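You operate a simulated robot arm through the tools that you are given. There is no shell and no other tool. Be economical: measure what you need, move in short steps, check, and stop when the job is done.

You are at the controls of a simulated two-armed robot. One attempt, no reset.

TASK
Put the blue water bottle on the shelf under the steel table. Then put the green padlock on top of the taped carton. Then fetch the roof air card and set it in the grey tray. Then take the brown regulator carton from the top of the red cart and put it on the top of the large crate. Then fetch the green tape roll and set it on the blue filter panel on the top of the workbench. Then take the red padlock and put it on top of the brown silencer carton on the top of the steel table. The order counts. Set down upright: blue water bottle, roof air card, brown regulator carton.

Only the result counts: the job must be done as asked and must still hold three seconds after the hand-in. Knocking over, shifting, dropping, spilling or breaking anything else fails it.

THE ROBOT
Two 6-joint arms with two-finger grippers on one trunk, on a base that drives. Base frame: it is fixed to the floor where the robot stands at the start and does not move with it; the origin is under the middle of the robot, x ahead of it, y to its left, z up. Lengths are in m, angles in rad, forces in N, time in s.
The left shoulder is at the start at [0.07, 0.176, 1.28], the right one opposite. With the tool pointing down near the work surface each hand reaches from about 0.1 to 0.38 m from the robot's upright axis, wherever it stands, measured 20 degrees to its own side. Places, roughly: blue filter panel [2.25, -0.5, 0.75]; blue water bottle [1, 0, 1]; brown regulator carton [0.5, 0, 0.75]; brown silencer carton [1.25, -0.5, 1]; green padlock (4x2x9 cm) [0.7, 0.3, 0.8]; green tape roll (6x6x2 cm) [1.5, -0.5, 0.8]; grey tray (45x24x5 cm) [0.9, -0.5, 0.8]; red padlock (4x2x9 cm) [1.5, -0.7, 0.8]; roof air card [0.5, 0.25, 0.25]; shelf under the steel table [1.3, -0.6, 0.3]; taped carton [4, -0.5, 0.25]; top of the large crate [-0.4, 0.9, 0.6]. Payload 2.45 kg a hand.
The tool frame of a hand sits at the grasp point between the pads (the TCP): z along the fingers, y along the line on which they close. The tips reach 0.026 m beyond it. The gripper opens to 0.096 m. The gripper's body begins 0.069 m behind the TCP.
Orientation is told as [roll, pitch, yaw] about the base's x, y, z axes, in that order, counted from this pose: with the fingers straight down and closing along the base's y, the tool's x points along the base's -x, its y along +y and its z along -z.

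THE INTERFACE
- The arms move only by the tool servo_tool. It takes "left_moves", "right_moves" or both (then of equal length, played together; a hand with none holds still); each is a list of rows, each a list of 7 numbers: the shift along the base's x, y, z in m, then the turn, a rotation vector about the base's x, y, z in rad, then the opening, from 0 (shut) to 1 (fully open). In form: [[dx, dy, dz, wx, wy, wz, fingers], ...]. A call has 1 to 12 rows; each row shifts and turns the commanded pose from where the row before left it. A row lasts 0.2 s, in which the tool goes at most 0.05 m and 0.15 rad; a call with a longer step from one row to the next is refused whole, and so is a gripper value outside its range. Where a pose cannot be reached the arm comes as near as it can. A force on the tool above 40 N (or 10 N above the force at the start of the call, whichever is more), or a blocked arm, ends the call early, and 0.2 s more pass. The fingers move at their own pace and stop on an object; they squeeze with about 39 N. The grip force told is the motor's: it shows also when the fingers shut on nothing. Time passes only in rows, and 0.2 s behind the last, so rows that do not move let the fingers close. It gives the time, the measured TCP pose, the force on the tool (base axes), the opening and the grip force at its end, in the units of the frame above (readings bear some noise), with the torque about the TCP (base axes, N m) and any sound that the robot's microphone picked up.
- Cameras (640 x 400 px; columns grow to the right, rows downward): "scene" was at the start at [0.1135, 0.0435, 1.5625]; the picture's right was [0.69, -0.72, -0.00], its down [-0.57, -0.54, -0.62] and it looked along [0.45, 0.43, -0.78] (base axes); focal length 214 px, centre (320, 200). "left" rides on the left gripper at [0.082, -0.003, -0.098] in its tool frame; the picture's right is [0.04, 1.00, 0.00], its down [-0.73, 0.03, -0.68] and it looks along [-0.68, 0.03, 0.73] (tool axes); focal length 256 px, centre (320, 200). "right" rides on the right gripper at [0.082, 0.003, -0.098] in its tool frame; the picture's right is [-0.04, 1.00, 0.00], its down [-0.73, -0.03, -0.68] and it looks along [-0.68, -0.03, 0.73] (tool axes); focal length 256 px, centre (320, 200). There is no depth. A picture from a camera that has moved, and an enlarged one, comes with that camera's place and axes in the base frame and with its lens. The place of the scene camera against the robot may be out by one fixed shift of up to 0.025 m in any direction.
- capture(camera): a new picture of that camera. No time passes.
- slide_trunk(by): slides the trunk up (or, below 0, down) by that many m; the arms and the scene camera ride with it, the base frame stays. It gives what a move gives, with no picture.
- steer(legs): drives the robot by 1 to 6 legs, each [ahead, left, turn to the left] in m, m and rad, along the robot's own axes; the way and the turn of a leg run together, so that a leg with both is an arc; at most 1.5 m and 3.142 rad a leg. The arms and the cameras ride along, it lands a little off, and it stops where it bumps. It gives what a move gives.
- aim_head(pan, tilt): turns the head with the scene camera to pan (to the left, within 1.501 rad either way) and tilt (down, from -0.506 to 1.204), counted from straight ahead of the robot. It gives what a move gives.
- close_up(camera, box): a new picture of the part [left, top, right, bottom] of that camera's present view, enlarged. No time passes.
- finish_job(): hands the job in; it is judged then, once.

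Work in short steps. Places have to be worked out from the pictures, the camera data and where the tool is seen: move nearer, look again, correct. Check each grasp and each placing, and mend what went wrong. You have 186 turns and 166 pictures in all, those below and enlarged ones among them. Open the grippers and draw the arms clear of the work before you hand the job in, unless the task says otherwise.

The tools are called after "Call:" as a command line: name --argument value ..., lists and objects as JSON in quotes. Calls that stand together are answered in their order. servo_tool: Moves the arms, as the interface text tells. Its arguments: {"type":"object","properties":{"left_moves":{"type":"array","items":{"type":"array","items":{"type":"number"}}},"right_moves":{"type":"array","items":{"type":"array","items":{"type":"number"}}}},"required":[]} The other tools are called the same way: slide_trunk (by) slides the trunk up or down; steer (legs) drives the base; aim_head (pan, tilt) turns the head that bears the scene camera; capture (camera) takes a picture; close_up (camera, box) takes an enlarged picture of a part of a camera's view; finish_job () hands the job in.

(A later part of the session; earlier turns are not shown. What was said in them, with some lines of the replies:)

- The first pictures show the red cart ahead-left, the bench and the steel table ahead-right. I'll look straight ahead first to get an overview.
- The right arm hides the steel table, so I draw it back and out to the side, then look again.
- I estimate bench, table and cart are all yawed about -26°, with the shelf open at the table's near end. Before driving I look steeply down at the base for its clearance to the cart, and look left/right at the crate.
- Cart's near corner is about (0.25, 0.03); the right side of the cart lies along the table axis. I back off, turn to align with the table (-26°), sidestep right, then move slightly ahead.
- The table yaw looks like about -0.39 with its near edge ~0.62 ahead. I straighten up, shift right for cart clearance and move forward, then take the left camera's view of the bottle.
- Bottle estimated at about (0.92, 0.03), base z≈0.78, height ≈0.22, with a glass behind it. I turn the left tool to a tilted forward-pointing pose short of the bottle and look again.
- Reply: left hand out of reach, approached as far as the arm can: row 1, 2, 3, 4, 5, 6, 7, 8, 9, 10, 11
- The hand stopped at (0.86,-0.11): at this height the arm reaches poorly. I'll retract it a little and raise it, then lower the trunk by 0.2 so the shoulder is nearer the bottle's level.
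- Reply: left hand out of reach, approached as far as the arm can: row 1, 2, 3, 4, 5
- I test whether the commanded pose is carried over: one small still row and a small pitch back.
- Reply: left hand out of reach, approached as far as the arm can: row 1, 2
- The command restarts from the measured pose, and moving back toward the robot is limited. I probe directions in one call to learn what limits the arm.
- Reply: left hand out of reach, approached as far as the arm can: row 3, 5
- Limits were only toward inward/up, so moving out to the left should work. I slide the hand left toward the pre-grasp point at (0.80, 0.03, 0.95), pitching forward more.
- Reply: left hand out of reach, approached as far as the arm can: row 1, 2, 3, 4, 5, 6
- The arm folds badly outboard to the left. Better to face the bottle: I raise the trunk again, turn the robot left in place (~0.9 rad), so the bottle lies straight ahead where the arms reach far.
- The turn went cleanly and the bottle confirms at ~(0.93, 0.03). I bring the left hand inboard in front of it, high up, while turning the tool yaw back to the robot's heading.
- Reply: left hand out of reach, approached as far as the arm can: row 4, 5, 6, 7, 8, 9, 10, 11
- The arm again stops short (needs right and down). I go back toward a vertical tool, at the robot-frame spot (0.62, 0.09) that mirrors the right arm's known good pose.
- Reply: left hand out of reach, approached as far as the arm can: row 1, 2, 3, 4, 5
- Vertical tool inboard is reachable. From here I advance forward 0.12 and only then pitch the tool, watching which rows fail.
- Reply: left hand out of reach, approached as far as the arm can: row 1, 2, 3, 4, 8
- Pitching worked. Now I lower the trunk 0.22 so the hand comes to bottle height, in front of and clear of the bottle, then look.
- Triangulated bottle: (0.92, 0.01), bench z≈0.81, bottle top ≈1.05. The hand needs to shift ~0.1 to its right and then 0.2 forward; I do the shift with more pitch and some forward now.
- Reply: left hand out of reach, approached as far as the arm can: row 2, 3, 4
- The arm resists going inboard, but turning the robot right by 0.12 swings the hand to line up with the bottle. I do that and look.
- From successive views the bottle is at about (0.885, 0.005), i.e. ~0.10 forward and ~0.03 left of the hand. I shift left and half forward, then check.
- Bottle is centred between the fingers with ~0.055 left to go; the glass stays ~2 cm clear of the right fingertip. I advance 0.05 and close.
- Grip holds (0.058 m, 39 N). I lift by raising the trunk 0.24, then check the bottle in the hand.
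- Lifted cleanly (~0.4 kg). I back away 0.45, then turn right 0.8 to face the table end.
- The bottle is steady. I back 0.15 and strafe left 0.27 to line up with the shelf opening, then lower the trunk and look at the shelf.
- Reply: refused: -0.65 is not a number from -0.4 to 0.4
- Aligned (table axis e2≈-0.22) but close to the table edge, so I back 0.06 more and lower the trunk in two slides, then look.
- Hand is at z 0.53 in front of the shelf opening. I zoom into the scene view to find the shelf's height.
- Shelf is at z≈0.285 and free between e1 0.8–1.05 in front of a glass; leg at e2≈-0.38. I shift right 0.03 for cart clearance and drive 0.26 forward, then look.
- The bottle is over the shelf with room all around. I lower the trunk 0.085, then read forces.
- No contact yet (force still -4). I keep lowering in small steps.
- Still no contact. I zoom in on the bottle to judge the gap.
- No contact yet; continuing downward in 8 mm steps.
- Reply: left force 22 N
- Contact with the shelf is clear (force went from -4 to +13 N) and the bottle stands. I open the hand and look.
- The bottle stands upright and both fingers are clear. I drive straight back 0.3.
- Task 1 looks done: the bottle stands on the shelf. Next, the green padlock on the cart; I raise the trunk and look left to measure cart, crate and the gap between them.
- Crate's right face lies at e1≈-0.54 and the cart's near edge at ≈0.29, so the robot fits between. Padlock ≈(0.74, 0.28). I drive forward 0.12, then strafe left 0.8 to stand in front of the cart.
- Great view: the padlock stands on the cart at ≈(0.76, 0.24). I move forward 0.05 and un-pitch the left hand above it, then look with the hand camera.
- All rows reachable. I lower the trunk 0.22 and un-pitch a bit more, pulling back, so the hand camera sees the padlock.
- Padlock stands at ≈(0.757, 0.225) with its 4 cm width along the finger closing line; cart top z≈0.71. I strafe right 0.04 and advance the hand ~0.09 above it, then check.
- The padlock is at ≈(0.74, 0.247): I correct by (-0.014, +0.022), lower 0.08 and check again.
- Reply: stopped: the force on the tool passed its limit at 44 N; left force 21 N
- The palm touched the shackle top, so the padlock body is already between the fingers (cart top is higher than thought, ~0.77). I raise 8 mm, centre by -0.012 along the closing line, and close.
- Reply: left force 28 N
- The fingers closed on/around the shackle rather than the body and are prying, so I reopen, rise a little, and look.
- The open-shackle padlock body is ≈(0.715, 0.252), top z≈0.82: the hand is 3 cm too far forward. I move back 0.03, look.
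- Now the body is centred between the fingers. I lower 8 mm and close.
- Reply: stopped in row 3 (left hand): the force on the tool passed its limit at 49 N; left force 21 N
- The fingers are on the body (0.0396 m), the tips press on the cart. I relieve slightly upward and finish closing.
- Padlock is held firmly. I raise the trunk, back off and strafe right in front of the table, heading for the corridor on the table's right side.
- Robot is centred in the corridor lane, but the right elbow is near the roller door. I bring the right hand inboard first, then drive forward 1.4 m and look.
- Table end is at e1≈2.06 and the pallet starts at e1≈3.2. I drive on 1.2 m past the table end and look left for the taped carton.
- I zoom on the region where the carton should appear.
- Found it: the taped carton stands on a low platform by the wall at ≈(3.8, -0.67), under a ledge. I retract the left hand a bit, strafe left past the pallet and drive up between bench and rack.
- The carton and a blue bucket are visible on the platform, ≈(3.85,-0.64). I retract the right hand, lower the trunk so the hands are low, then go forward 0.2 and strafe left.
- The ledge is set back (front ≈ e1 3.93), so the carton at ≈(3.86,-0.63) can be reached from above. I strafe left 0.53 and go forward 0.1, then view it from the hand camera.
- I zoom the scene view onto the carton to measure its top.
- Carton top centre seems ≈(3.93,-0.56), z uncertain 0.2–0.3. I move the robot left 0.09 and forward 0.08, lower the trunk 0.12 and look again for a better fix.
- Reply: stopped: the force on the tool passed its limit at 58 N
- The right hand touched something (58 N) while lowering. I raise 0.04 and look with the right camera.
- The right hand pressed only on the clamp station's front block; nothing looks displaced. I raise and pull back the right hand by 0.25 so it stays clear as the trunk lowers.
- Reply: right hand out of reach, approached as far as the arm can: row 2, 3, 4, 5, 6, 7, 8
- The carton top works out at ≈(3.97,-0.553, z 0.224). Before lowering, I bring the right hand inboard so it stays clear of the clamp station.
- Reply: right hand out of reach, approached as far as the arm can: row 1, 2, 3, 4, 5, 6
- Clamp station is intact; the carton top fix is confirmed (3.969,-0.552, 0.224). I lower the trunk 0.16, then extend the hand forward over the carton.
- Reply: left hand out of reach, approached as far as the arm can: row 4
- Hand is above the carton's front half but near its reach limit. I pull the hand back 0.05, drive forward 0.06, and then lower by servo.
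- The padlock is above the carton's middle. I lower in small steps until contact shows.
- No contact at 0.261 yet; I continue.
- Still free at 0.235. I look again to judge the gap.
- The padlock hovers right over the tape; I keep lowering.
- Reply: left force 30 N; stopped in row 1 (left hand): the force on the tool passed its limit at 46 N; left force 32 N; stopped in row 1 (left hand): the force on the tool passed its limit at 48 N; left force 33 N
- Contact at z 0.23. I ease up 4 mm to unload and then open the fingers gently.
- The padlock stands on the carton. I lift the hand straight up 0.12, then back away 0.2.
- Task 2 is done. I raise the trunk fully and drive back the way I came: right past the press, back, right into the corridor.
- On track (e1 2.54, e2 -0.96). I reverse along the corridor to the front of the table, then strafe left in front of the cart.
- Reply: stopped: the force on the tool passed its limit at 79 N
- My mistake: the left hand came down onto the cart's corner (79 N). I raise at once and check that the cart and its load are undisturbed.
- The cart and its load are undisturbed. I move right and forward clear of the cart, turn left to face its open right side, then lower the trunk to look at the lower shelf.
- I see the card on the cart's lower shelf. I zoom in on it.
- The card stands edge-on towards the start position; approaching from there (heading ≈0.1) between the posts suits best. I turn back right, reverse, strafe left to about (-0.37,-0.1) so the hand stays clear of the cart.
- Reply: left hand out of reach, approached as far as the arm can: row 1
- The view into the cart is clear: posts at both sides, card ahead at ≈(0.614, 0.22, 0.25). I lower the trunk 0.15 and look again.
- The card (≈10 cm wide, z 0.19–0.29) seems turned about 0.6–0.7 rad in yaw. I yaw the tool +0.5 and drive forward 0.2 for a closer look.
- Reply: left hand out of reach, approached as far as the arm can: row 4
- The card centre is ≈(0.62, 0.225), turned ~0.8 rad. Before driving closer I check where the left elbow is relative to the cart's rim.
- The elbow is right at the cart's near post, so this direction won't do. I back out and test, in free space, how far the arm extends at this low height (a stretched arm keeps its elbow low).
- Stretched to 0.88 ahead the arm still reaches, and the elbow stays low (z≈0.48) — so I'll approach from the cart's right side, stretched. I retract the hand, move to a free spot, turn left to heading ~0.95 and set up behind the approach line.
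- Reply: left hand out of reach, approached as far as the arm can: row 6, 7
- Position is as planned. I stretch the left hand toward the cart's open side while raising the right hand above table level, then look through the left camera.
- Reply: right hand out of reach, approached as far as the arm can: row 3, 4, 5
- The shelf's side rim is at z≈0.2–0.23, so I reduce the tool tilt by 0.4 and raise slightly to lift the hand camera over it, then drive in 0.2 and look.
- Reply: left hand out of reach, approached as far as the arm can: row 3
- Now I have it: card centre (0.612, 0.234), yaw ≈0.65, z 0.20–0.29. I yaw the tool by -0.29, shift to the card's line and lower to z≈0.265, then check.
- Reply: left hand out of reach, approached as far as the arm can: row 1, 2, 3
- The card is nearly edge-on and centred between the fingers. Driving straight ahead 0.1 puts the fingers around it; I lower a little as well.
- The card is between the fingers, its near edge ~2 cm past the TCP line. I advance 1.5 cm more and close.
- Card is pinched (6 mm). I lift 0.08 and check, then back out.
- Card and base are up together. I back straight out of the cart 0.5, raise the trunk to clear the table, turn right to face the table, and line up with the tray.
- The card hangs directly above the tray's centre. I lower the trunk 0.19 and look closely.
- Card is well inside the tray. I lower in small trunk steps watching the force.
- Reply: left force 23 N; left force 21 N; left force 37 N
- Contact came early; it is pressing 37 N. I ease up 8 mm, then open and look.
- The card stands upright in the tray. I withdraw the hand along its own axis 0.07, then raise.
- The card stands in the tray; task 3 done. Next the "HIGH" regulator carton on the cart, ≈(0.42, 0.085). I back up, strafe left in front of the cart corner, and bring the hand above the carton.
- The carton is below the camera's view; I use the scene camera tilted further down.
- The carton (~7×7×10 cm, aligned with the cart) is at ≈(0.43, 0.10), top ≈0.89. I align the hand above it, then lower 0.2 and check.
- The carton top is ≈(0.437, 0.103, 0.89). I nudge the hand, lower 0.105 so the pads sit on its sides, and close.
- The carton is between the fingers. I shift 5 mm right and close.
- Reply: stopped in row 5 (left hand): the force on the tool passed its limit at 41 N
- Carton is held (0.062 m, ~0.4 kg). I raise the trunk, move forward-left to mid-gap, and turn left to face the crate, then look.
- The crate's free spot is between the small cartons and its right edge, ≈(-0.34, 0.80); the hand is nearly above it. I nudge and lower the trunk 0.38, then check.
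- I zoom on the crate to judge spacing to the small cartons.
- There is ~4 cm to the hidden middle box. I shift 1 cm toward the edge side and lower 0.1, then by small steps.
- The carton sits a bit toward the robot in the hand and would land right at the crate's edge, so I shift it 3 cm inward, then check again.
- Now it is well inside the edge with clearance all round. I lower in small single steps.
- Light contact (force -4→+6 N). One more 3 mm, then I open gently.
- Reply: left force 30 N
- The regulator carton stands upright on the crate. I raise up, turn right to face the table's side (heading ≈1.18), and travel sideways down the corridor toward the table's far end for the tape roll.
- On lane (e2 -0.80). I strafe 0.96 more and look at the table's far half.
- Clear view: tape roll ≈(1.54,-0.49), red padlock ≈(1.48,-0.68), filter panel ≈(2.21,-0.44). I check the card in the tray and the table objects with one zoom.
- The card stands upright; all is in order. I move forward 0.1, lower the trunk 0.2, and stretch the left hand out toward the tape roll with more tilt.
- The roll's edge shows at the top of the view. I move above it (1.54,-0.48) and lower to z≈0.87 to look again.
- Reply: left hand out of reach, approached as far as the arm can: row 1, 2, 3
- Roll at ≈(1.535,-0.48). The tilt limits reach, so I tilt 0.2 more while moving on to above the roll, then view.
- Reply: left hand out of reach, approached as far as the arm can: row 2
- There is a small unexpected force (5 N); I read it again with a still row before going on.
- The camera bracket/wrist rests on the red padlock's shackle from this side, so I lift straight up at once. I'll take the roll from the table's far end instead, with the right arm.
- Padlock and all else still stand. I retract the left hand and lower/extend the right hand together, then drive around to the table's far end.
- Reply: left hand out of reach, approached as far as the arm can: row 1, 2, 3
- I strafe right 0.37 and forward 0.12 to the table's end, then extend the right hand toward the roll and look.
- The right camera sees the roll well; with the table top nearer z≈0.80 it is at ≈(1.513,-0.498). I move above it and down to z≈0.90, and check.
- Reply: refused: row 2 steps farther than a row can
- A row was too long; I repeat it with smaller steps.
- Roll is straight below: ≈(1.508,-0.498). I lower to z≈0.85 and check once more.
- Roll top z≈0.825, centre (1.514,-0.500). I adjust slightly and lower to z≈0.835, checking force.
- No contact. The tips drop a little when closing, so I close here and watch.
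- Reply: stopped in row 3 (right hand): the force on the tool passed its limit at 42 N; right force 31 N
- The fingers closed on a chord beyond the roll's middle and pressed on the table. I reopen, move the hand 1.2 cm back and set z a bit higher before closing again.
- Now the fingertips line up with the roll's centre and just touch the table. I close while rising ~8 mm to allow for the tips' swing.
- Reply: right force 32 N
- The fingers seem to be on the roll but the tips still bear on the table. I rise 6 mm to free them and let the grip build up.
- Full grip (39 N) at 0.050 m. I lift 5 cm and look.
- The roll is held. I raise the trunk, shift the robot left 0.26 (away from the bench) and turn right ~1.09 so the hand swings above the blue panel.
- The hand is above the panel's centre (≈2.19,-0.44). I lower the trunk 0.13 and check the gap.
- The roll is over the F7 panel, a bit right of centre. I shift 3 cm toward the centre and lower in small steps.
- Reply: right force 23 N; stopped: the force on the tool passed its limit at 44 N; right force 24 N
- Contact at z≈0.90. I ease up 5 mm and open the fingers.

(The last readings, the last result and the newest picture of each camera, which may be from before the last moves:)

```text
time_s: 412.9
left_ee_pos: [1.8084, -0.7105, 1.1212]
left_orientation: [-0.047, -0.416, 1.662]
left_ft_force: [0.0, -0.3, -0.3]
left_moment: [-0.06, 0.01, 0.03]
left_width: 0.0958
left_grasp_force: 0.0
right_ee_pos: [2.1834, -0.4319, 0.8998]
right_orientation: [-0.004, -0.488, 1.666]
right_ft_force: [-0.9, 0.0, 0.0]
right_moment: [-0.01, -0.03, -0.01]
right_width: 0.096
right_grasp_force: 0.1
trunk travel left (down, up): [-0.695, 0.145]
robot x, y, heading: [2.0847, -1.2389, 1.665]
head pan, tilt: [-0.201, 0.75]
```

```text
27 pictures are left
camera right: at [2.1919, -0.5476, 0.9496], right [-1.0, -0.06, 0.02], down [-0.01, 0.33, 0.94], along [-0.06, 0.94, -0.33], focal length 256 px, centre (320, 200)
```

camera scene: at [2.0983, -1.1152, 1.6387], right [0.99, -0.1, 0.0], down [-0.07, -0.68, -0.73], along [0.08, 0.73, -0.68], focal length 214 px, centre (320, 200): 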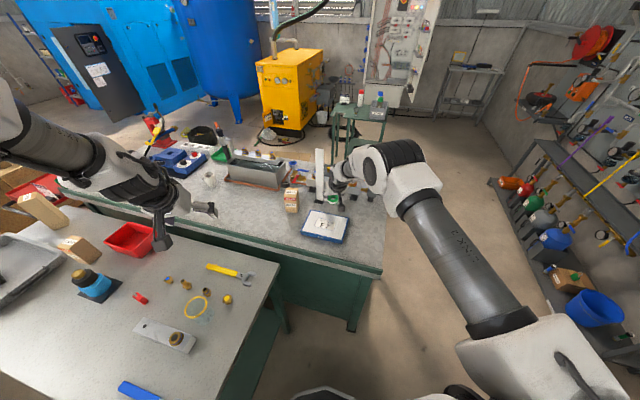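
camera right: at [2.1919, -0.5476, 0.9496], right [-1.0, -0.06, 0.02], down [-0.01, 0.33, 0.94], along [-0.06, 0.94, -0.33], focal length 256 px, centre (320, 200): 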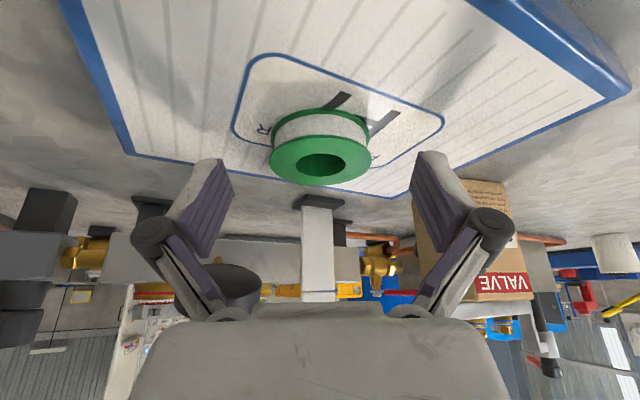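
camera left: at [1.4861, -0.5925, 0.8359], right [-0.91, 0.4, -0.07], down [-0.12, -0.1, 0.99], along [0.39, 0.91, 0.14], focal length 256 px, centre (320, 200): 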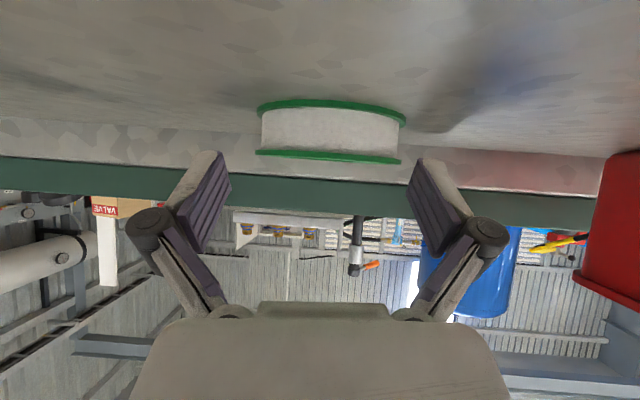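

The roll lies on the panel; task 5 done. I raise, back away, turn to face the table side and go to the corridor position for the red padlock.

Call:
slide_trunk --by 0.14

Call:
steer --legs '[[-0.3, 0, 0], [0, 0, -0.485], [-0.18, 0, 0], [0, 0.78, 0]]'

Call:
aim_head --pan 0.0 --tilt 0.75

Call:
capture --camera "scene"

```text
time_s: 414.6
left_ee_pos: [1.8078, -0.7097, 1.2604]
left_orientation: [-0.047, -0.415, 1.664]
left_ft_force: [0.7, 0.2, -0.2]
left_moment: [-0.01, 0.01, -0.01]
left_width: 0.0959
left_grasp_force: 0.1
right_ee_pos: [2.1841, -0.4308, 1.0401]
right_orientation: [-0.003, -0.488, 1.667]
right_ft_force: [-0.2, 0.7, 0.1]
right_moment: [-0.01, -0.01, 0.0]
right_width: 0.096
right_grasp_force: 0.0
trunk travel left (down, up): [-0.835, 0.005]
robot x, y, heading: [2.0865, -1.2382, 1.664]
head pan, tilt: [-0.201, 0.75]
```

```text
time_s: 422.9
left_ee_pos: [1.3307, -0.8097, 1.2614]
left_orientation: [-0.046, -0.415, 1.17]
left_ft_force: [0.0, -0.6, 0.0]
left_moment: [0.02, 0.05, 0.01]
left_width: 0.0958
left_grasp_force: 0.1
right_ee_pos: [1.7959, -0.7378, 1.0399]
right_orientation: [-0.004, -0.488, 1.177]
right_ft_force: [0.6, -0.5, 0.1]
right_moment: [-0.02, 0.01, -0.02]
right_width: 0.0962
right_grasp_force: 0.0
trunk travel left (down, up): [-0.835, 0.005]
robot x, y, heading: [1.3239, -1.4043, 1.174]
head pan, tilt: [-0.201, 0.75]
```

```text
time_s: 423.7
left_ee_pos: [1.3299, -0.8076, 1.2613]
left_orientation: [-0.05, -0.415, 1.173]
left_ft_force: [-0.6, -0.4, 0.2]
left_moment: [0.01, -0.02, -0.04]
left_width: 0.0958
left_grasp_force: 0.0
right_ee_pos: [1.7923, -0.7375, 1.0388]
right_orientation: [-0.003, -0.486, 1.175]
right_ft_force: [-0.5, 0.4, 0.2]
right_moment: [-0.05, 0.03, 0.0]
right_width: 0.0958
right_grasp_force: 0.1
trunk travel left (down, up): [-0.835, 0.005]
robot x, y, heading: [1.3261, -1.4053, 1.18]
head pan, tilt: [0.0, 0.75]
```

```text
26 pictures are left
camera scene: at [1.3854, -1.2905, 1.6446], right [0.92, -0.38, 0.0], down [-0.26, -0.63, -0.73], along [0.28, 0.67, -0.68], focal length 214 px, centre (320, 200)
```

scene: 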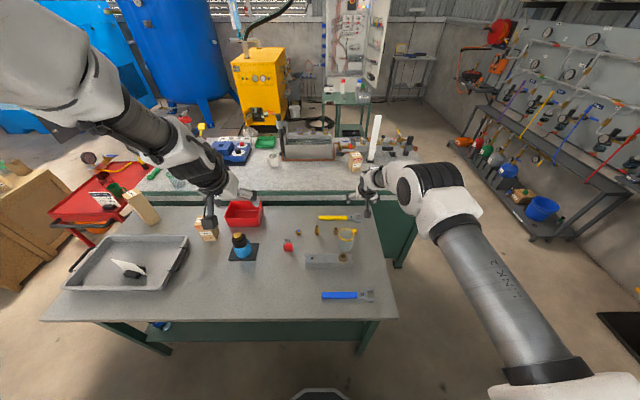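

Padlock ≈(1.466,-0.715). I move forward 0.09, line up the left hand above it and lift the right hand out of the way, then lower the trunk and view.

Call:
steer --legs '[[0.09, 0, 0]]'

Call:
servo_tool --left_moves '[[0.017, 0.0015, 0, 0, 0, 0, 1], [0.017, 0.0015, 0, 0, 0, 0, 1], [0.017, 0.0015, 0, 0, 0, 0, 1], [0.017, 0.0015, 0, 0, 0, 0, 1], [0.017, 0.0015, 0, 0, 0, 0, 1], [0.017, 0.0015, 0, 0, 0, 0, 1], [0, 0, 0, 0, 0, 0, 1]]' --right_moves '[[-0.01, -0.015, 0.045, 0, 0, 0, 1], [-0.01, -0.015, 0.045, 0, 0, 0, 1], [-0.01, -0.015, 0.045, 0, 0, 0, 1], [-0.01, -0.015, 0.045, 0, 0, 0, 1], [-0.01, -0.015, 0.045, 0, 0, 0, 1], [-0.01, -0.015, 0.045, 0, 0, 0, 1], [-0.01, -0.015, 0.045, 0, 0, 0, 1]]'

Call:
slide_trunk --by -0.25

Call:
capture --camera "left"

```text
time_s: 424.8
left_ee_pos: [1.3627, -0.731, 1.2633]
left_orientation: [-0.047, -0.42, 1.171]
left_ft_force: [-0.5, 0.6, 0.0]
left_moment: [0.05, -0.01, 0.0]
left_width: 0.0958
left_grasp_force: 0.1
right_ee_pos: [1.8272, -0.6599, 1.0435]
right_orientation: [-0.005, -0.494, 1.177]
right_ft_force: [-0.1, -0.1, 0.8]
right_moment: [0.05, -0.03, 0.01]
right_width: 0.0959
right_grasp_force: 0.0
trunk travel left (down, up): [-0.835, 0.005]
robot x, y, heading: [1.3599, -1.323, 1.175]
head pan, tilt: [0.0, 0.75]
```

```text
time_s: 426.4
left_ee_pos: [1.4643, -0.7199, 1.2638]
left_orientation: [-0.054, -0.42, 1.175]
left_ft_force: [-1.0, 0.4, 0.2]
left_moment: [0.0, 0.0, 0.06]
left_width: 0.0962
left_grasp_force: 0.0
right_ee_pos: [1.755, -0.7619, 1.3568]
right_orientation: [-0.005, -0.489, 1.176]
right_ft_force: [-0.3, -0.2, -0.2]
right_moment: [0.01, 0.01, 0.0]
right_width: 0.0959
right_grasp_force: 0.1
trunk travel left (down, up): [-0.835, 0.005]
robot x, y, heading: [1.3605, -1.3268, 1.178]
head pan, tilt: [0.0, 0.75]
```

```text
time_s: 428.9
left_ee_pos: [1.465, -0.7193, 1.0118]
left_orientation: [-0.051, -0.415, 1.177]
left_ft_force: [0.2, -0.8, -0.9]
left_moment: [0.04, -0.03, -0.02]
left_width: 0.0957
left_grasp_force: 0.0
right_ee_pos: [1.7564, -0.7604, 1.1047]
right_orientation: [-0.003, -0.488, 1.175]
right_ft_force: [0.3, 0.3, 1.3]
right_moment: [-0.01, 0.0, 0.02]
right_width: 0.0959
right_grasp_force: 0.1
trunk travel left (down, up): [-0.585, 0.255]
robot x, y, heading: [1.3617, -1.3235, 1.172]
head pan, tilt: [0.0, 0.75]
```

```text
25 pictures are left
camera left: at [1.4202, -0.8224, 1.0684], right [-0.93, 0.37, -0.06], down [0.09, 0.39, 0.92], along [0.36, 0.84, -0.4], focal length 256 px, centre (320, 200)
```

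left: 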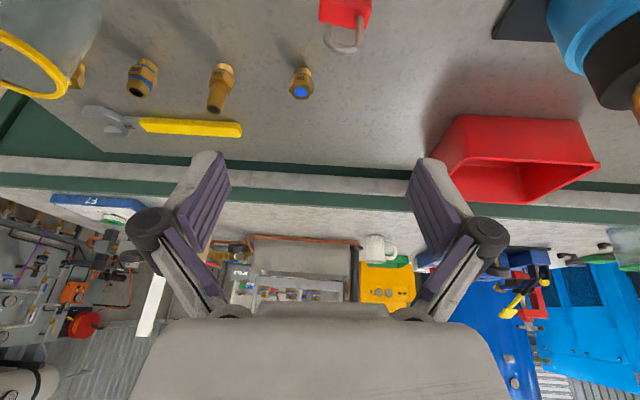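

Padlock ≈(1.462,-0.70), its 4 cm width along the closing line. I lower 0.09, a bit behind it, and look.

Call:
servo_tool --left_moves '[[-0.005, -0.012, 0, 0, 0, 0, 1]]'

Call:
slide_trunk --by -0.09

Call:
capture --camera "left"

```text
time_s: 429.3
left_ee_pos: [1.4604, -0.7308, 1.0128]
left_orientation: [-0.063, -0.413, 1.183]
left_ft_force: [0.9, 0.2, -0.2]
left_moment: [0.0, 0.01, 0.0]
left_width: 0.096
left_grasp_force: 0.0
right_ee_pos: [1.7564, -0.7615, 1.1054]
right_orientation: [-0.003, -0.49, 1.177]
right_ft_force: [0.2, -1.3, -0.6]
right_moment: [-0.01, 0.03, -0.02]
right_width: 0.096
right_grasp_force: 0.0
trunk travel left (down, up): [-0.585, 0.255]
robot x, y, heading: [1.3583, -1.3219, 1.173]
head pan, tilt: [0.0, 0.75]
```

```text
time_s: 430.6
left_ee_pos: [1.4604, -0.7304, 0.9247]
left_orientation: [-0.06, -0.418, 1.182]
left_ft_force: [-0.4, -0.1, 0.0]
left_moment: [-0.03, 0.02, -0.01]
left_width: 0.0956
left_grasp_force: 0.1
right_ee_pos: [1.7559, -0.7602, 1.0149]
right_orientation: [-0.003, -0.486, 1.175]
right_ft_force: [-0.2, 0.0, 0.4]
right_moment: [0.02, 0.01, -0.01]
right_width: 0.0963
right_grasp_force: 0.1
trunk travel left (down, up): [-0.495, 0.345]
robot x, y, heading: [1.3581, -1.3231, 1.177]
head pan, tilt: [0.0, 0.75]
```

```text
24 pictures are left
camera left: at [1.414, -0.8337, 0.9804], right [-0.93, 0.37, -0.07], down [0.08, 0.39, 0.92], along [0.36, 0.84, -0.4], focal length 256 px, centre (320, 200)
```

left: 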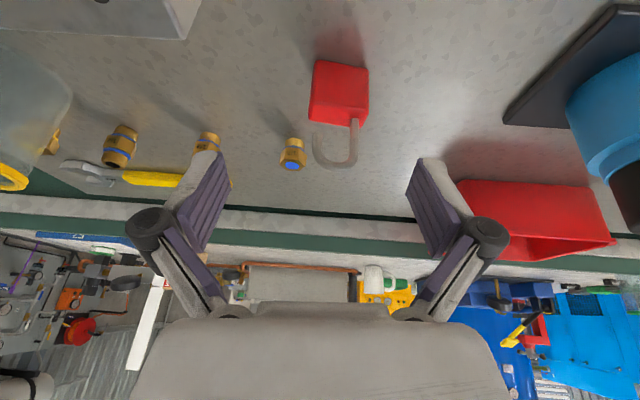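

Body top z≈0.857 at (1.462,-0.702). I move 2.8 cm forward over it, lower 0.075, and look.

Call:
servo_tool --left_moves '[[0.001, 0.014, 0, 0, 0, 0, 1], [0.0, 0.013, 0, 0, 0, 0, 1]]'

Call:
slide_trunk --by -0.07

Call:
capture --camera "left"

```text
time_s: 431.2
left_ee_pos: [1.4628, -0.7036, 0.92]
left_orientation: [-0.048, -0.413, 1.171]
left_ft_force: [-0.6, 0.6, 0.7]
left_moment: [0.02, -0.04, -0.01]
left_width: 0.0962
left_grasp_force: 0.1
right_ee_pos: [1.7567, -0.7593, 1.0148]
right_orientation: [-0.002, -0.489, 1.176]
right_ft_force: [-1.1, -0.2, 0.0]
right_moment: [0.01, 0.02, -0.05]
right_width: 0.0959
right_grasp_force: 0.0
trunk travel left (down, up): [-0.495, 0.345]
robot x, y, heading: [1.3573, -1.3247, 1.172]
head pan, tilt: [0.0, 0.75]
```

```text
time_s: 432.3
left_ee_pos: [1.4617, -0.7042, 0.8521]
left_orientation: [-0.046, -0.416, 1.17]
left_ft_force: [0.6, -0.1, 0.2]
left_moment: [0.01, -0.02, 0.0]
left_width: 0.096
left_grasp_force: 0.0
right_ee_pos: [1.7558, -0.7596, 0.9454]
right_orientation: [-0.005, -0.489, 1.177]
right_ft_force: [0.2, 0.2, -0.1]
right_moment: [-0.02, -0.03, -0.02]
right_width: 0.0961
right_grasp_force: 0.0
trunk travel left (down, up): [-0.425, 0.415]
robot x, y, heading: [1.3593, -1.3232, 1.176]
head pan, tilt: [0.0, 0.75]
```

```text
23 pictures are left
camera left: at [1.4165, -0.8078, 0.9078], right [-0.93, 0.37, -0.06], down [0.1, 0.39, 0.92], along [0.36, 0.84, -0.4], focal length 256 px, centre (320, 200)
```

left: 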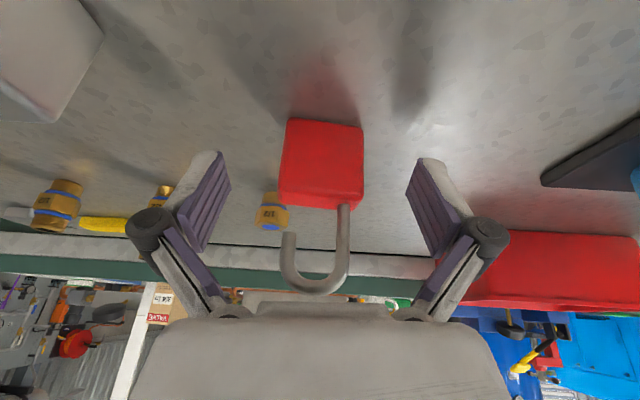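

Same picture as the good green-padlock grasp. I close while rising a few mm to allow for the tip swing.

Call:
servo_tool --left_moves '[[0, 0, -0.003, 0, 0, 0, 1], [0, 0, 0, 0, 0, 0, 0.75], [0, 0, 0.003, 0, 0, 0, 0.5], [0, 0, 0.003, 0, 0, 0, 0.3], [0, 0, 0, 0, 0, 0, 0.2], [0, 0, 0, 0, 0, 0, 0.2]]'

Call:
slide_trunk --by 0.08

Call:
capture --camera "left"

```text
time_s: 433.7
left_ee_pos: [1.4613, -0.7051, 0.8544]
left_orientation: [-0.049, -0.414, 1.174]
left_ft_force: [-0.6, 0.5, -0.4]
left_moment: [0.01, -0.01, -0.02]
left_width: 0.0396
left_grasp_force: 38.8
right_ee_pos: [1.7561, -0.76, 0.9453]
right_orientation: [-0.004, -0.489, 1.177]
right_ft_force: [-0.2, 0.2, -0.2]
right_moment: [0.02, -0.04, 0.01]
right_width: 0.0961
right_grasp_force: 0.2
trunk travel left (down, up): [-0.425, 0.415]
robot x, y, heading: [1.3598, -1.3239, 1.171]
head pan, tilt: [0.0, 0.75]
```

```text
time_s: 434.8
left_ee_pos: [1.4637, -0.7038, 0.9342]
left_orientation: [-0.049, -0.416, 1.171]
left_ft_force: [0.5, 0.0, -0.7]
left_moment: [0.0, 0.0, -0.01]
left_width: 0.0396
left_grasp_force: 38.9
right_ee_pos: [1.7576, -0.759, 1.0247]
right_orientation: [-0.003, -0.487, 1.177]
right_ft_force: [-0.2, 0.5, 0.4]
right_moment: [0.0, 0.01, 0.0]
right_width: 0.0959
right_grasp_force: 0.0
trunk travel left (down, up): [-0.505, 0.335]
robot x, y, heading: [1.3607, -1.3262, 1.178]
head pan, tilt: [0.0, 0.75]
```

```text
22 pictures are left
camera left: at [1.4166, -0.807, 0.9906], right [-0.93, 0.37, -0.06], down [0.1, 0.39, 0.92], along [0.36, 0.84, -0.4], focal length 256 px, centre (320, 200)
```

left: 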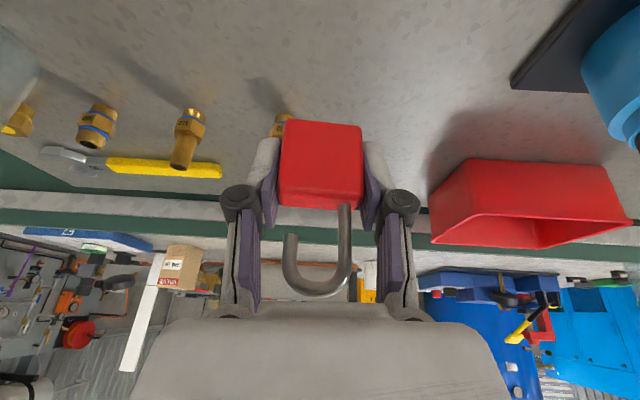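

Padlock held. I raise, strafe left 0.365 to the small brown carton and zoom to read its label and place.

Call:
slide_trunk --by 0.28

Call:
steer --legs '[[0, 0.365, 0]]'

Call:
close_up --camera "scene" --box '[210, 160, 390, 300]'

Call:
capture --camera "left"

```text
time_s: 437.7
left_ee_pos: [1.4619, -0.7045, 1.2156]
left_orientation: [-0.049, -0.417, 1.17]
left_ft_force: [-0.3, -0.2, -1.2]
left_moment: [0.0, 0.04, 0.01]
left_width: 0.0394
left_grasp_force: 38.9
right_ee_pos: [1.7566, -0.7599, 1.3052]
right_orientation: [-0.004, -0.488, 1.176]
right_ft_force: [-0.2, 0.0, 0.1]
right_moment: [0.03, -0.03, -0.01]
right_width: 0.0961
right_grasp_force: 0.0
trunk travel left (down, up): [-0.785, 0.055]
robot x, y, heading: [1.3592, -1.3245, 1.179]
head pan, tilt: [0.0, 0.75]
```

```text
time_s: 440.0
left_ee_pos: [1.1257, -0.5638, 1.214]
left_orientation: [-0.047, -0.415, 1.172]
left_ft_force: [0.2, 0.3, -0.5]
left_moment: [0.01, -0.04, 0.04]
left_width: 0.0395
left_grasp_force: 39.3
right_ee_pos: [1.4208, -0.6201, 1.3047]
right_orientation: [-0.002, -0.488, 1.178]
right_ft_force: [-1.0, 0.0, -1.5]
right_moment: [0.01, -0.02, 0.0]
right_width: 0.0959
right_grasp_force: 0.2
trunk travel left (down, up): [-0.785, 0.055]
robot x, y, heading: [1.0217, -1.1829, 1.175]
head pan, tilt: [0.0, 0.75]
```

```text
2.86 times, centred on (300, 230) of scene
camera zoom: at [1.0839, -1.0701, 1.5946], right [0.92, -0.38, 0.0], down [-0.26, -0.63, -0.73], along [0.28, 0.68, -0.68], focal length 613 px, centre (377, 114)
```

zoom: 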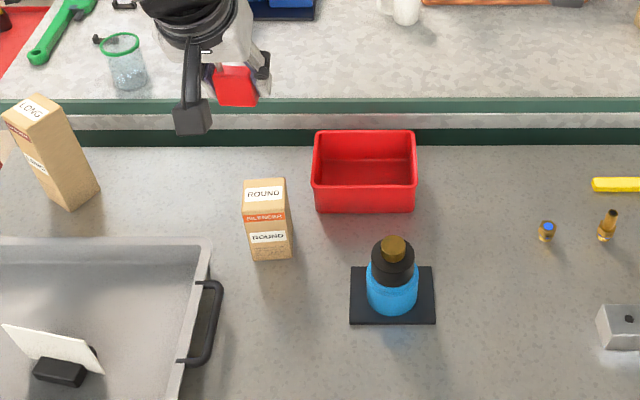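

```text
20 pictures are left
camera left: at [1.0806, -0.6675, 1.271], right [-0.93, 0.37, -0.06], down [0.1, 0.39, 0.92], along [0.36, 0.84, -0.4], focal length 256 px, centre (320, 200)
```

left: 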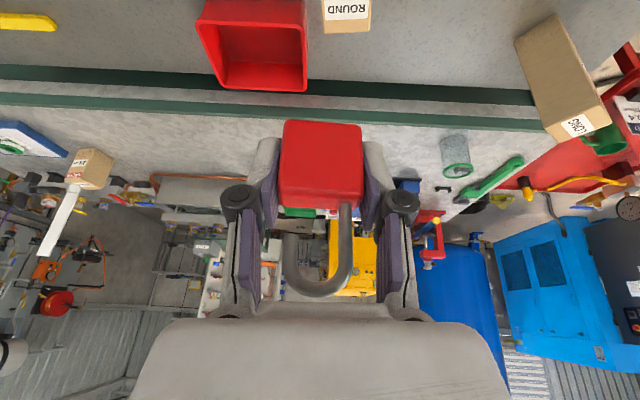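

It is the ROUND SILENCER carton, top ≈(1.148,-0.474, 0.90). I bring the hand over it and lower 0.17, then check.

Call:
servo_tool --left_moves '[[0.0075, 0.03, 0, 0, 0, 0, 0.2], [0.0075, 0.03, 0, 0, 0, 0, 0.2], [0.007, 0.025, 0, 0, 0, 0, 0.2]]'

Call:
slide_trunk --by -0.17

Call:
capture --camera "left"

Call:
close_up --camera "scene" --box '[210, 110, 350, 220]'

```text
time_s: 440.8
left_ee_pos: [1.1253, -0.4839, 1.2079]
left_orientation: [-0.062, -0.424, 1.159]
left_ft_force: [-0.6, -1.2, -0.7]
left_moment: [-0.03, -0.05, 0.02]
left_width: 0.0392
left_grasp_force: 39.3
left hand out of reach, approached as far as the arm can: row 2, 3
right_ee_pos: [1.4179, -0.619, 1.3054]
right_orientation: [-0.006, -0.489, 1.175]
right_ft_force: [-0.5, -0.5, 0.2]
right_moment: [-0.02, -0.02, 0.02]
right_width: 0.0961
right_grasp_force: 0.0
trunk travel left (down, up): [-0.785, 0.055]
robot x, y, heading: [1.0246, -1.1874, 1.173]
head pan, tilt: [0.0, 0.75]
```

```text
time_s: 442.7
left_ee_pos: [1.1272, -0.4853, 1.0387]
left_orientation: [-0.061, -0.424, 1.159]
left_ft_force: [0.0, 0.9, -0.2]
left_moment: [0.0, 0.01, 0.0]
left_width: 0.0395
left_grasp_force: 39.2
right_ee_pos: [1.4194, -0.6202, 1.1358]
right_orientation: [-0.002, -0.489, 1.177]
right_ft_force: [0.3, 0.4, -0.6]
right_moment: [0.01, 0.0, -0.02]
right_width: 0.0962
right_grasp_force: 0.1
trunk travel left (down, up): [-0.615, 0.225]
robot x, y, heading: [1.0229, -1.1844, 1.173]
head pan, tilt: [0.0, 0.75]
```

```text
19 pictures are left
camera left: at [1.0785, -0.5882, 1.0933], right [-0.92, 0.39, -0.07], down [0.09, 0.39, 0.92], along [0.39, 0.84, -0.39], focal length 256 px, centre (320, 200)
```

left: 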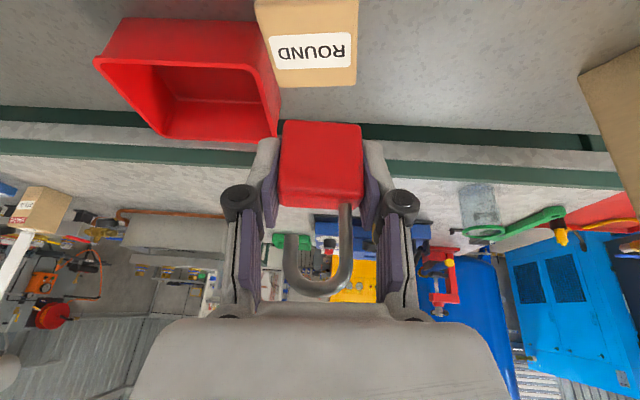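

```text
3.64 times, centred on (280, 165) of scene
camera zoom: at [1.082, -1.0695, 1.4247], right [0.92, -0.38, 0.0], down [-0.26, -0.63, -0.73], along [0.28, 0.68, -0.68], focal length 780 px, centre (466, 327)
```

zoom: 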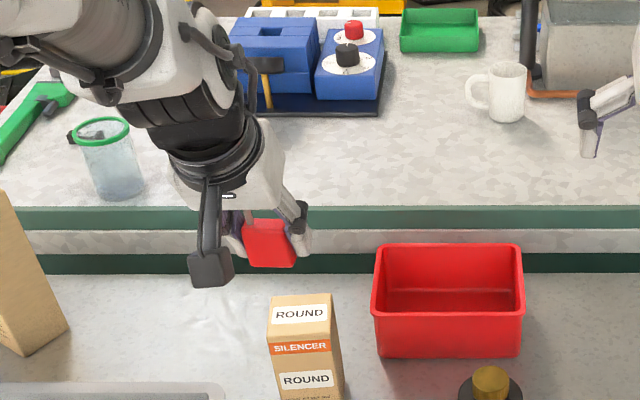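

Combining views, the carton's top centre is ≈(1.141,-0.490), z 0.92–0.96. I shift 1.5 cm right and lower 2 cm, watching the force.

Call:
servo_tool --left_moves '[[0.015, -0.006, 0, 0, 0, 0, 0.2]]'

Call:
slide_trunk --by -0.02

Call:
close_up --camera "scene" --box '[230, 120, 350, 220]'

```text
time_s: 443.1
left_ee_pos: [1.1417, -0.4926, 1.0371]
left_orientation: [-0.063, -0.425, 1.156]
left_ft_force: [0.5, -0.2, -0.8]
left_moment: [0.03, 0.02, 0.03]
left_width: 0.0395
left_grasp_force: 39.1
right_ee_pos: [1.4203, -0.6192, 1.1349]
right_orientation: [-0.001, -0.486, 1.177]
right_ft_force: [1.2, -0.6, 0.2]
right_moment: [0.04, 0.03, -0.01]
right_width: 0.0962
right_grasp_force: 0.1
trunk travel left (down, up): [-0.615, 0.225]
robot x, y, heading: [1.0214, -1.1833, 1.182]
head pan, tilt: [0.0, 0.75]
```

```text
time_s: 443.8
left_ee_pos: [1.1423, -0.4912, 1.0179]
left_orientation: [-0.066, -0.424, 1.156]
left_ft_force: [-0.3, 0.5, -1.3]
left_moment: [-0.01, 0.03, -0.02]
left_width: 0.0393
left_grasp_force: 38.1
right_ee_pos: [1.4193, -0.6195, 1.1152]
right_orientation: [-0.004, -0.49, 1.177]
right_ft_force: [-1.0, -0.6, 0.5]
right_moment: [0.01, 0.03, 0.0]
right_width: 0.096
right_grasp_force: 0.0
trunk travel left (down, up): [-0.595, 0.245]
robot x, y, heading: [1.0194, -1.1859, 1.183]
head pan, tilt: [0.0, 0.75]
```

```text
4.00 times, centred on (290, 170) of scene
camera zoom: at [1.0819, -1.0696, 1.4046], right [0.92, -0.38, 0.0], down [-0.26, -0.63, -0.73], along [0.28, 0.68, -0.68], focal length 858 px, centre (440, 320)
```

zoom: 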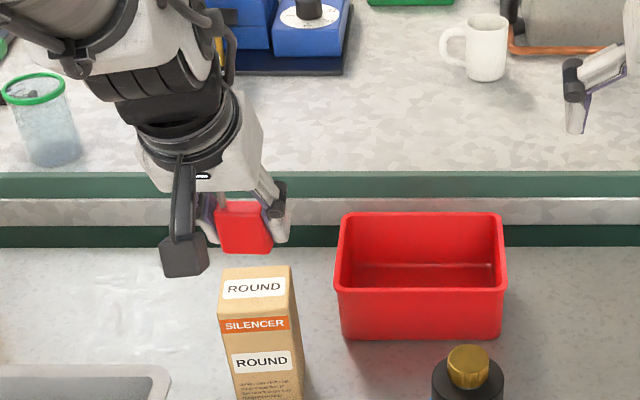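

The padlock is above the carton and slightly left; I shift 8 mm right, lower 2.5 cm and recheck.

Call:
servo_tool --left_moves '[[0.008, -0.003, 0, 0, 0, 0, 0.2]]'

Call:
slide_trunk --by -0.025

Call:
close_up --camera "scene" --box '[240, 150, 330, 225]'

Call:
capture --camera "left"

```text
time_s: 444.2
left_ee_pos: [1.1507, -0.4944, 1.0151]
left_orientation: [-0.068, -0.424, 1.155]
left_ft_force: [0.3, 1.3, 0.3]
left_moment: [-0.03, 0.01, 0.0]
left_width: 0.039
left_grasp_force: 39.4
right_ee_pos: [1.4203, -0.6195, 1.1152]
right_orientation: [-0.002, -0.487, 1.178]
right_ft_force: [0.1, 1.1, 0.3]
right_moment: [0.03, -0.02, 0.01]
right_width: 0.0961
right_grasp_force: 0.0
trunk travel left (down, up): [-0.595, 0.245]
robot x, y, heading: [1.0215, -1.1832, 1.178]
head pan, tilt: [0.0, 0.75]
```

```text
time_s: 444.9
left_ee_pos: [1.1496, -0.4937, 0.9922]
left_orientation: [-0.066, -0.426, 1.155]
left_ft_force: [-0.1, 0.2, -0.7]
left_moment: [0.0, 0.02, 0.01]
left_width: 0.0395
left_grasp_force: 39.5
right_ee_pos: [1.4186, -0.6202, 1.0907]
right_orientation: [-0.004, -0.489, 1.175]
right_ft_force: [0.7, -0.3, -0.3]
right_moment: [0.03, 0.03, 0.01]
right_width: 0.0958
right_grasp_force: 0.1
trunk travel left (down, up): [-0.57, 0.27]
robot x, y, heading: [1.0219, -1.1834, 1.176]
head pan, tilt: [0.0, 0.75]
```

```text
5.33 times, centred on (285, 188) of scene
camera zoom: at [1.0817, -1.0698, 1.3796], right [0.92, -0.38, 0.0], down [-0.26, -0.63, -0.73], along [0.28, 0.68, -0.68], focal length 1144 px, centre (507, 267)
```

zoom: 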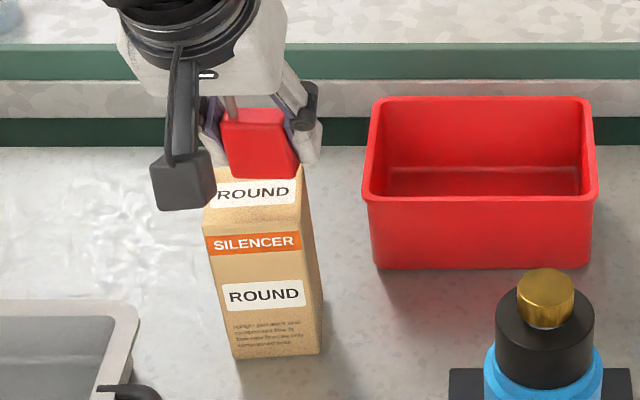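

```text
15 pictures are left
camera left: at [1.1002, -0.5971, 1.0473], right [-0.92, 0.39, -0.08], down [0.09, 0.39, 0.92], along [0.39, 0.83, -0.39], focal length 256 px, centre (320, 200)
```

left: 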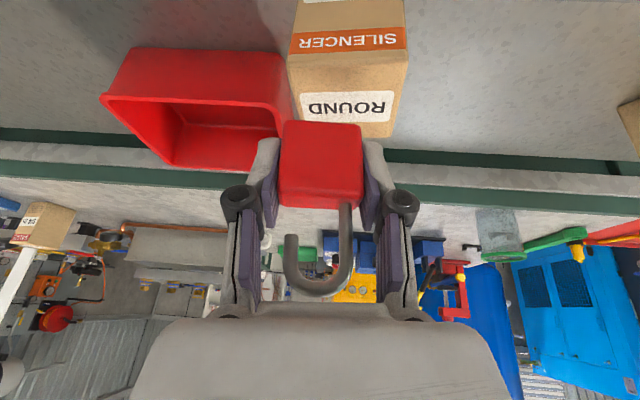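

Both views put the padlock over the carton's top, ~1 cm too far right/forward. I correct by 1 cm and lower 8 mm.

Call:
servo_tool --left_moves '[[-0.01, -0.0025, 0, 0, 0, 0, 0.2]]'

Call:
slide_trunk --by -0.008

```text
time_s: 445.3
left_ee_pos: [1.1393, -0.4964, 0.9913]
left_orientation: [-0.068, -0.423, 1.155]
left_ft_force: [-0.3, -0.4, -1.1]
left_moment: [0.0, 0.02, 0.04]
left_width: 0.0395
left_grasp_force: 38.8
right_ee_pos: [1.4192, -0.6197, 1.0904]
right_orientation: [-0.002, -0.488, 1.176]
right_ft_force: [-1.7, -0.4, -0.4]
right_moment: [0.03, -0.05, 0.06]
right_width: 0.0962
right_grasp_force: 0.0
trunk travel left (down, up): [-0.57, 0.27]
robot x, y, heading: [1.027, -1.1823, 1.174]
head pan, tilt: [0.0, 0.75]
```

```text
time_s: 445.9
left_ee_pos: [1.1398, -0.4961, 0.9839]
left_orientation: [-0.065, -0.427, 1.156]
left_ft_force: [-0.2, -0.8, -0.9]
left_moment: [-0.01, -0.03, 0.0]
left_width: 0.0393
left_grasp_force: 39.3
right_ee_pos: [1.4194, -0.6194, 1.0817]
right_orientation: [-0.003, -0.489, 1.175]
right_ft_force: [-0.1, 0.9, -0.4]
right_moment: [-0.02, 0.02, -0.01]
right_width: 0.0958
right_grasp_force: 0.1
trunk travel left (down, up): [-0.562, 0.278]
robot x, y, heading: [1.0223, -1.1844, 1.176]
head pan, tilt: [0.0, 0.75]
```

No contact yet; another 6 mm and a look.

Call:
slide_trunk --by -0.006

Call:
close_up --camera "scene" --box '[240, 140, 330, 215]'

```text
time_s: 446.4
left_ee_pos: [1.1403, -0.4959, 0.9779]
left_orientation: [-0.067, -0.425, 1.155]
left_ft_force: [0.5, 0.2, -0.4]
left_moment: [0.02, -0.01, 0.02]
left_width: 0.0393
left_grasp_force: 39.4
right_ee_pos: [1.4185, -0.6192, 1.0756]
right_orientation: [-0.004, -0.488, 1.177]
right_ft_force: [-0.1, 1.0, -0.3]
right_moment: [-0.02, 0.01, -0.02]
right_width: 0.0961
right_grasp_force: 0.0
trunk travel left (down, up): [-0.556, 0.284]
robot x, y, heading: [1.0201, -1.1843, 1.178]
head pan, tilt: [0.0, 0.75]
```

```text
5.33 times, centred on (285, 178) of scene
camera zoom: at [1.082, -1.0694, 1.3656], right [0.92, -0.38, 0.0], down [-0.26, -0.63, -0.73], along [0.28, 0.68, -0.68], focal length 1144 px, centre (507, 320)
```

zoom: 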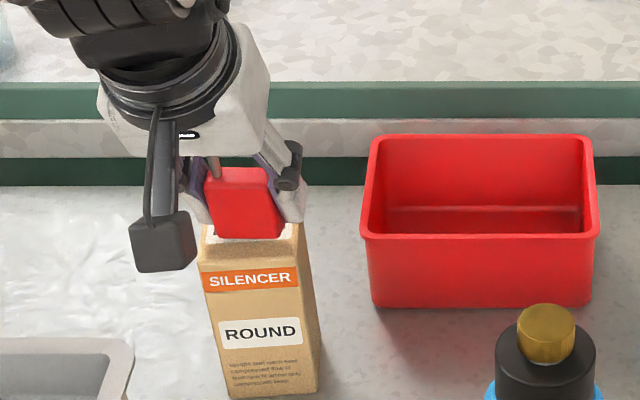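

The padlock now covers the middle of the carton's top; contact is imminent. Small steps.

Call:
slide_trunk --by -0.005

```text
time_s: 447.0
left_ee_pos: [1.1395, -0.4965, 0.9732]
left_orientation: [-0.067, -0.426, 1.156]
left_ft_force: [0.2, 0.4, -0.3]
left_moment: [-0.02, -0.02, 0.01]
left_width: 0.0393
left_grasp_force: 38.7
right_ee_pos: [1.4197, -0.6197, 1.0713]
right_orientation: [-0.002, -0.489, 1.178]
right_ft_force: [0.0, 0.6, 0.4]
right_moment: [0.02, 0.0, 0.0]
right_width: 0.0961
right_grasp_force: 0.1
trunk travel left (down, up): [-0.551, 0.289]
robot x, y, heading: [1.0177, -1.1813, 1.175]
head pan, tilt: [0.0, 0.75]
```

Call:
slide_trunk --by -0.005

```text
time_s: 447.5
left_ee_pos: [1.1403, -0.4966, 0.9711]
left_orientation: [-0.067, -0.433, 1.153]
left_ft_force: [-0.8, 2.9, 20.4]
left_moment: [0.08, 0.49, -0.07]
left_width: 0.0393
left_grasp_force: 39.1
right_ee_pos: [1.4177, -0.6211, 1.0677]
right_orientation: [-0.002, -0.492, 1.177]
right_ft_force: [-0.9, 0.3, 0.9]
right_moment: [0.01, 0.03, 0.02]
right_width: 0.096
right_grasp_force: 0.1
trunk travel left (down, up): [-0.546, 0.294]
robot x, y, heading: [1.023, -1.1838, 1.177]
head pan, tilt: [0.0, 0.75]
```

Contact (20 N). I ease 2 mm and open gently.

Call:
servo_tool --left_moves '[[0, 0, 0.002, 0, 0, 0, 0.3], [0, 0, 0, 0, 0, 0, 0.45], [0, 0, 0, 0, 0, 0, 0.6], [0, 0, 0, 0, 0, 0, 0.9], [0, 0, 0, 0, 0, 0, 1]]'

Call:
capture --camera "left"

```text
time_s: 448.7
left_ee_pos: [1.1394, -0.497, 0.9699]
left_orientation: [-0.065, -0.425, 1.157]
left_ft_force: [-0.6, -0.7, 0.4]
left_moment: [-0.01, 0.0, -0.02]
left_width: 0.0961
left_grasp_force: 0.1
right_ee_pos: [1.4193, -0.6198, 1.0661]
right_orientation: [-0.001, -0.488, 1.175]
right_ft_force: [0.4, 0.0, -0.4]
right_moment: [0.0, 0.01, -0.01]
right_width: 0.096
right_grasp_force: 0.0
trunk travel left (down, up): [-0.546, 0.294]
robot x, y, heading: [1.0233, -1.1836, 1.176]
head pan, tilt: [0.0, 0.75]
```

```text
13 pictures are left
camera left: at [1.0899, -0.5988, 1.0248], right [-0.92, 0.39, -0.08], down [0.09, 0.39, 0.92], along [0.39, 0.83, -0.39], focal length 256 px, centre (320, 200)
```

left: 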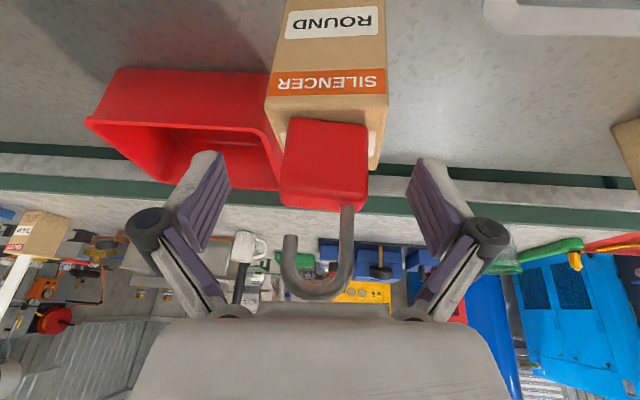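

The padlock stands on the silencer carton, fingers clear. I rise straight up by the trunk, then look.

Call:
slide_trunk --by 0.26

Call:
steer --legs '[[-0.2, 0, 0]]'

Call:
capture --camera "scene"

```text
time_s: 451.4
left_ee_pos: [1.1391, -0.4953, 1.2289]
left_orientation: [-0.067, -0.426, 1.157]
left_ft_force: [-0.1, -0.3, 0.5]
left_moment: [0.0, -0.01, 0.0]
left_width: 0.0959
left_grasp_force: 0.0
right_ee_pos: [1.4191, -0.6197, 1.3266]
right_orientation: [-0.004, -0.488, 1.176]
right_ft_force: [-0.4, 0.2, 0.0]
right_moment: [-0.02, 0.03, -0.02]
right_width: 0.0961
right_grasp_force: 0.1
trunk travel left (down, up): [-0.806, 0.034]
robot x, y, heading: [1.0218, -1.1814, 1.174]
head pan, tilt: [0.0, 0.75]
```

```text
time_s: 453.0
left_ee_pos: [1.0618, -0.6797, 1.2282]
left_orientation: [-0.065, -0.423, 1.158]
left_ft_force: [0.0, -0.1, -0.2]
left_moment: [-0.05, -0.01, 0.05]
left_width: 0.0958
left_grasp_force: 0.1
right_ee_pos: [1.342, -0.8035, 1.3232]
right_orientation: [-0.004, -0.485, 1.178]
right_ft_force: [-0.1, 1.5, -0.3]
right_moment: [-0.05, 0.0, 0.0]
right_width: 0.0957
right_grasp_force: 0.1
trunk travel left (down, up): [-0.806, 0.034]
robot x, y, heading: [0.942, -1.3692, 1.181]
head pan, tilt: [0.0, 0.75]
```

```text
12 pictures are left
camera scene: at [1.006, -1.2521, 1.6151], right [0.92, -0.38, 0.0], down [-0.26, -0.63, -0.73], along [0.28, 0.67, -0.68], focal length 214 px, centre (320, 200)
```

scene: 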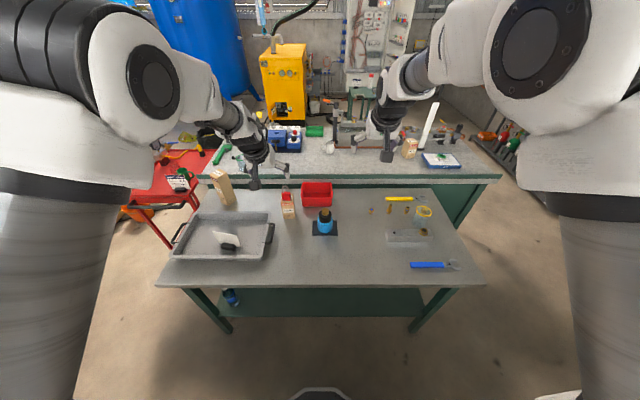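

Everything appears in place; one zoom confirms the table, panel and shelf before handing in.

Call:
close_up --camera "scene" --box '[160, 120, 480, 320]'

```text
2.00 times, centred on (320, 220) of scene
camera zoom: at [1.006, -1.2521, 1.6151], right [0.92, -0.38, 0.0], down [-0.26, -0.63, -0.73], along [0.28, 0.67, -0.68], focal length 429 px, centre (320, 160)
```

zoom: 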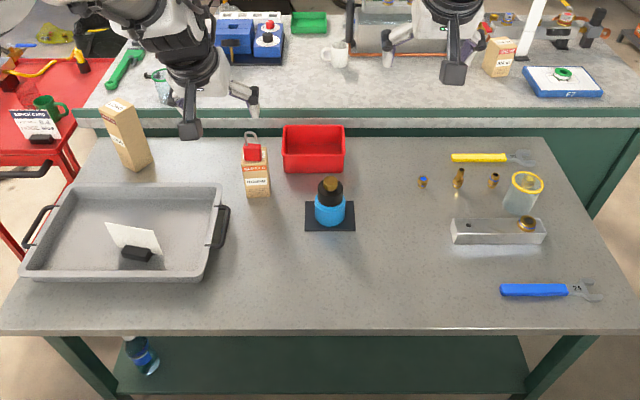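

All six placements hold, and both grippers are open and clear of the work, so I hand in.

Call:
finish_job

```text
The job is handed in.
```

I did all six placements in the order asked and handed the job in. The result of the judging was not reported back to me.

- **Final picture:** the card was upright in the grey tray, the tape roll was on the F7 filter panel and the red padlock was on the silencer carton. The water bottle was on the shelf.
- **Checked only when placed:** the green padlock on the taped carton and the regulator carton on the large crate were standing when I left them. I did not look at either again.

The arms also touched other things by accident:

- The right hand pressed on the clamp station (58 N).
- The left hand came down on a corner of the cart (79 N).
- The left hand brushed the red padlock (about 10 N).

In the pictures I took straight afterwards, nothing looked moved or knocked over.
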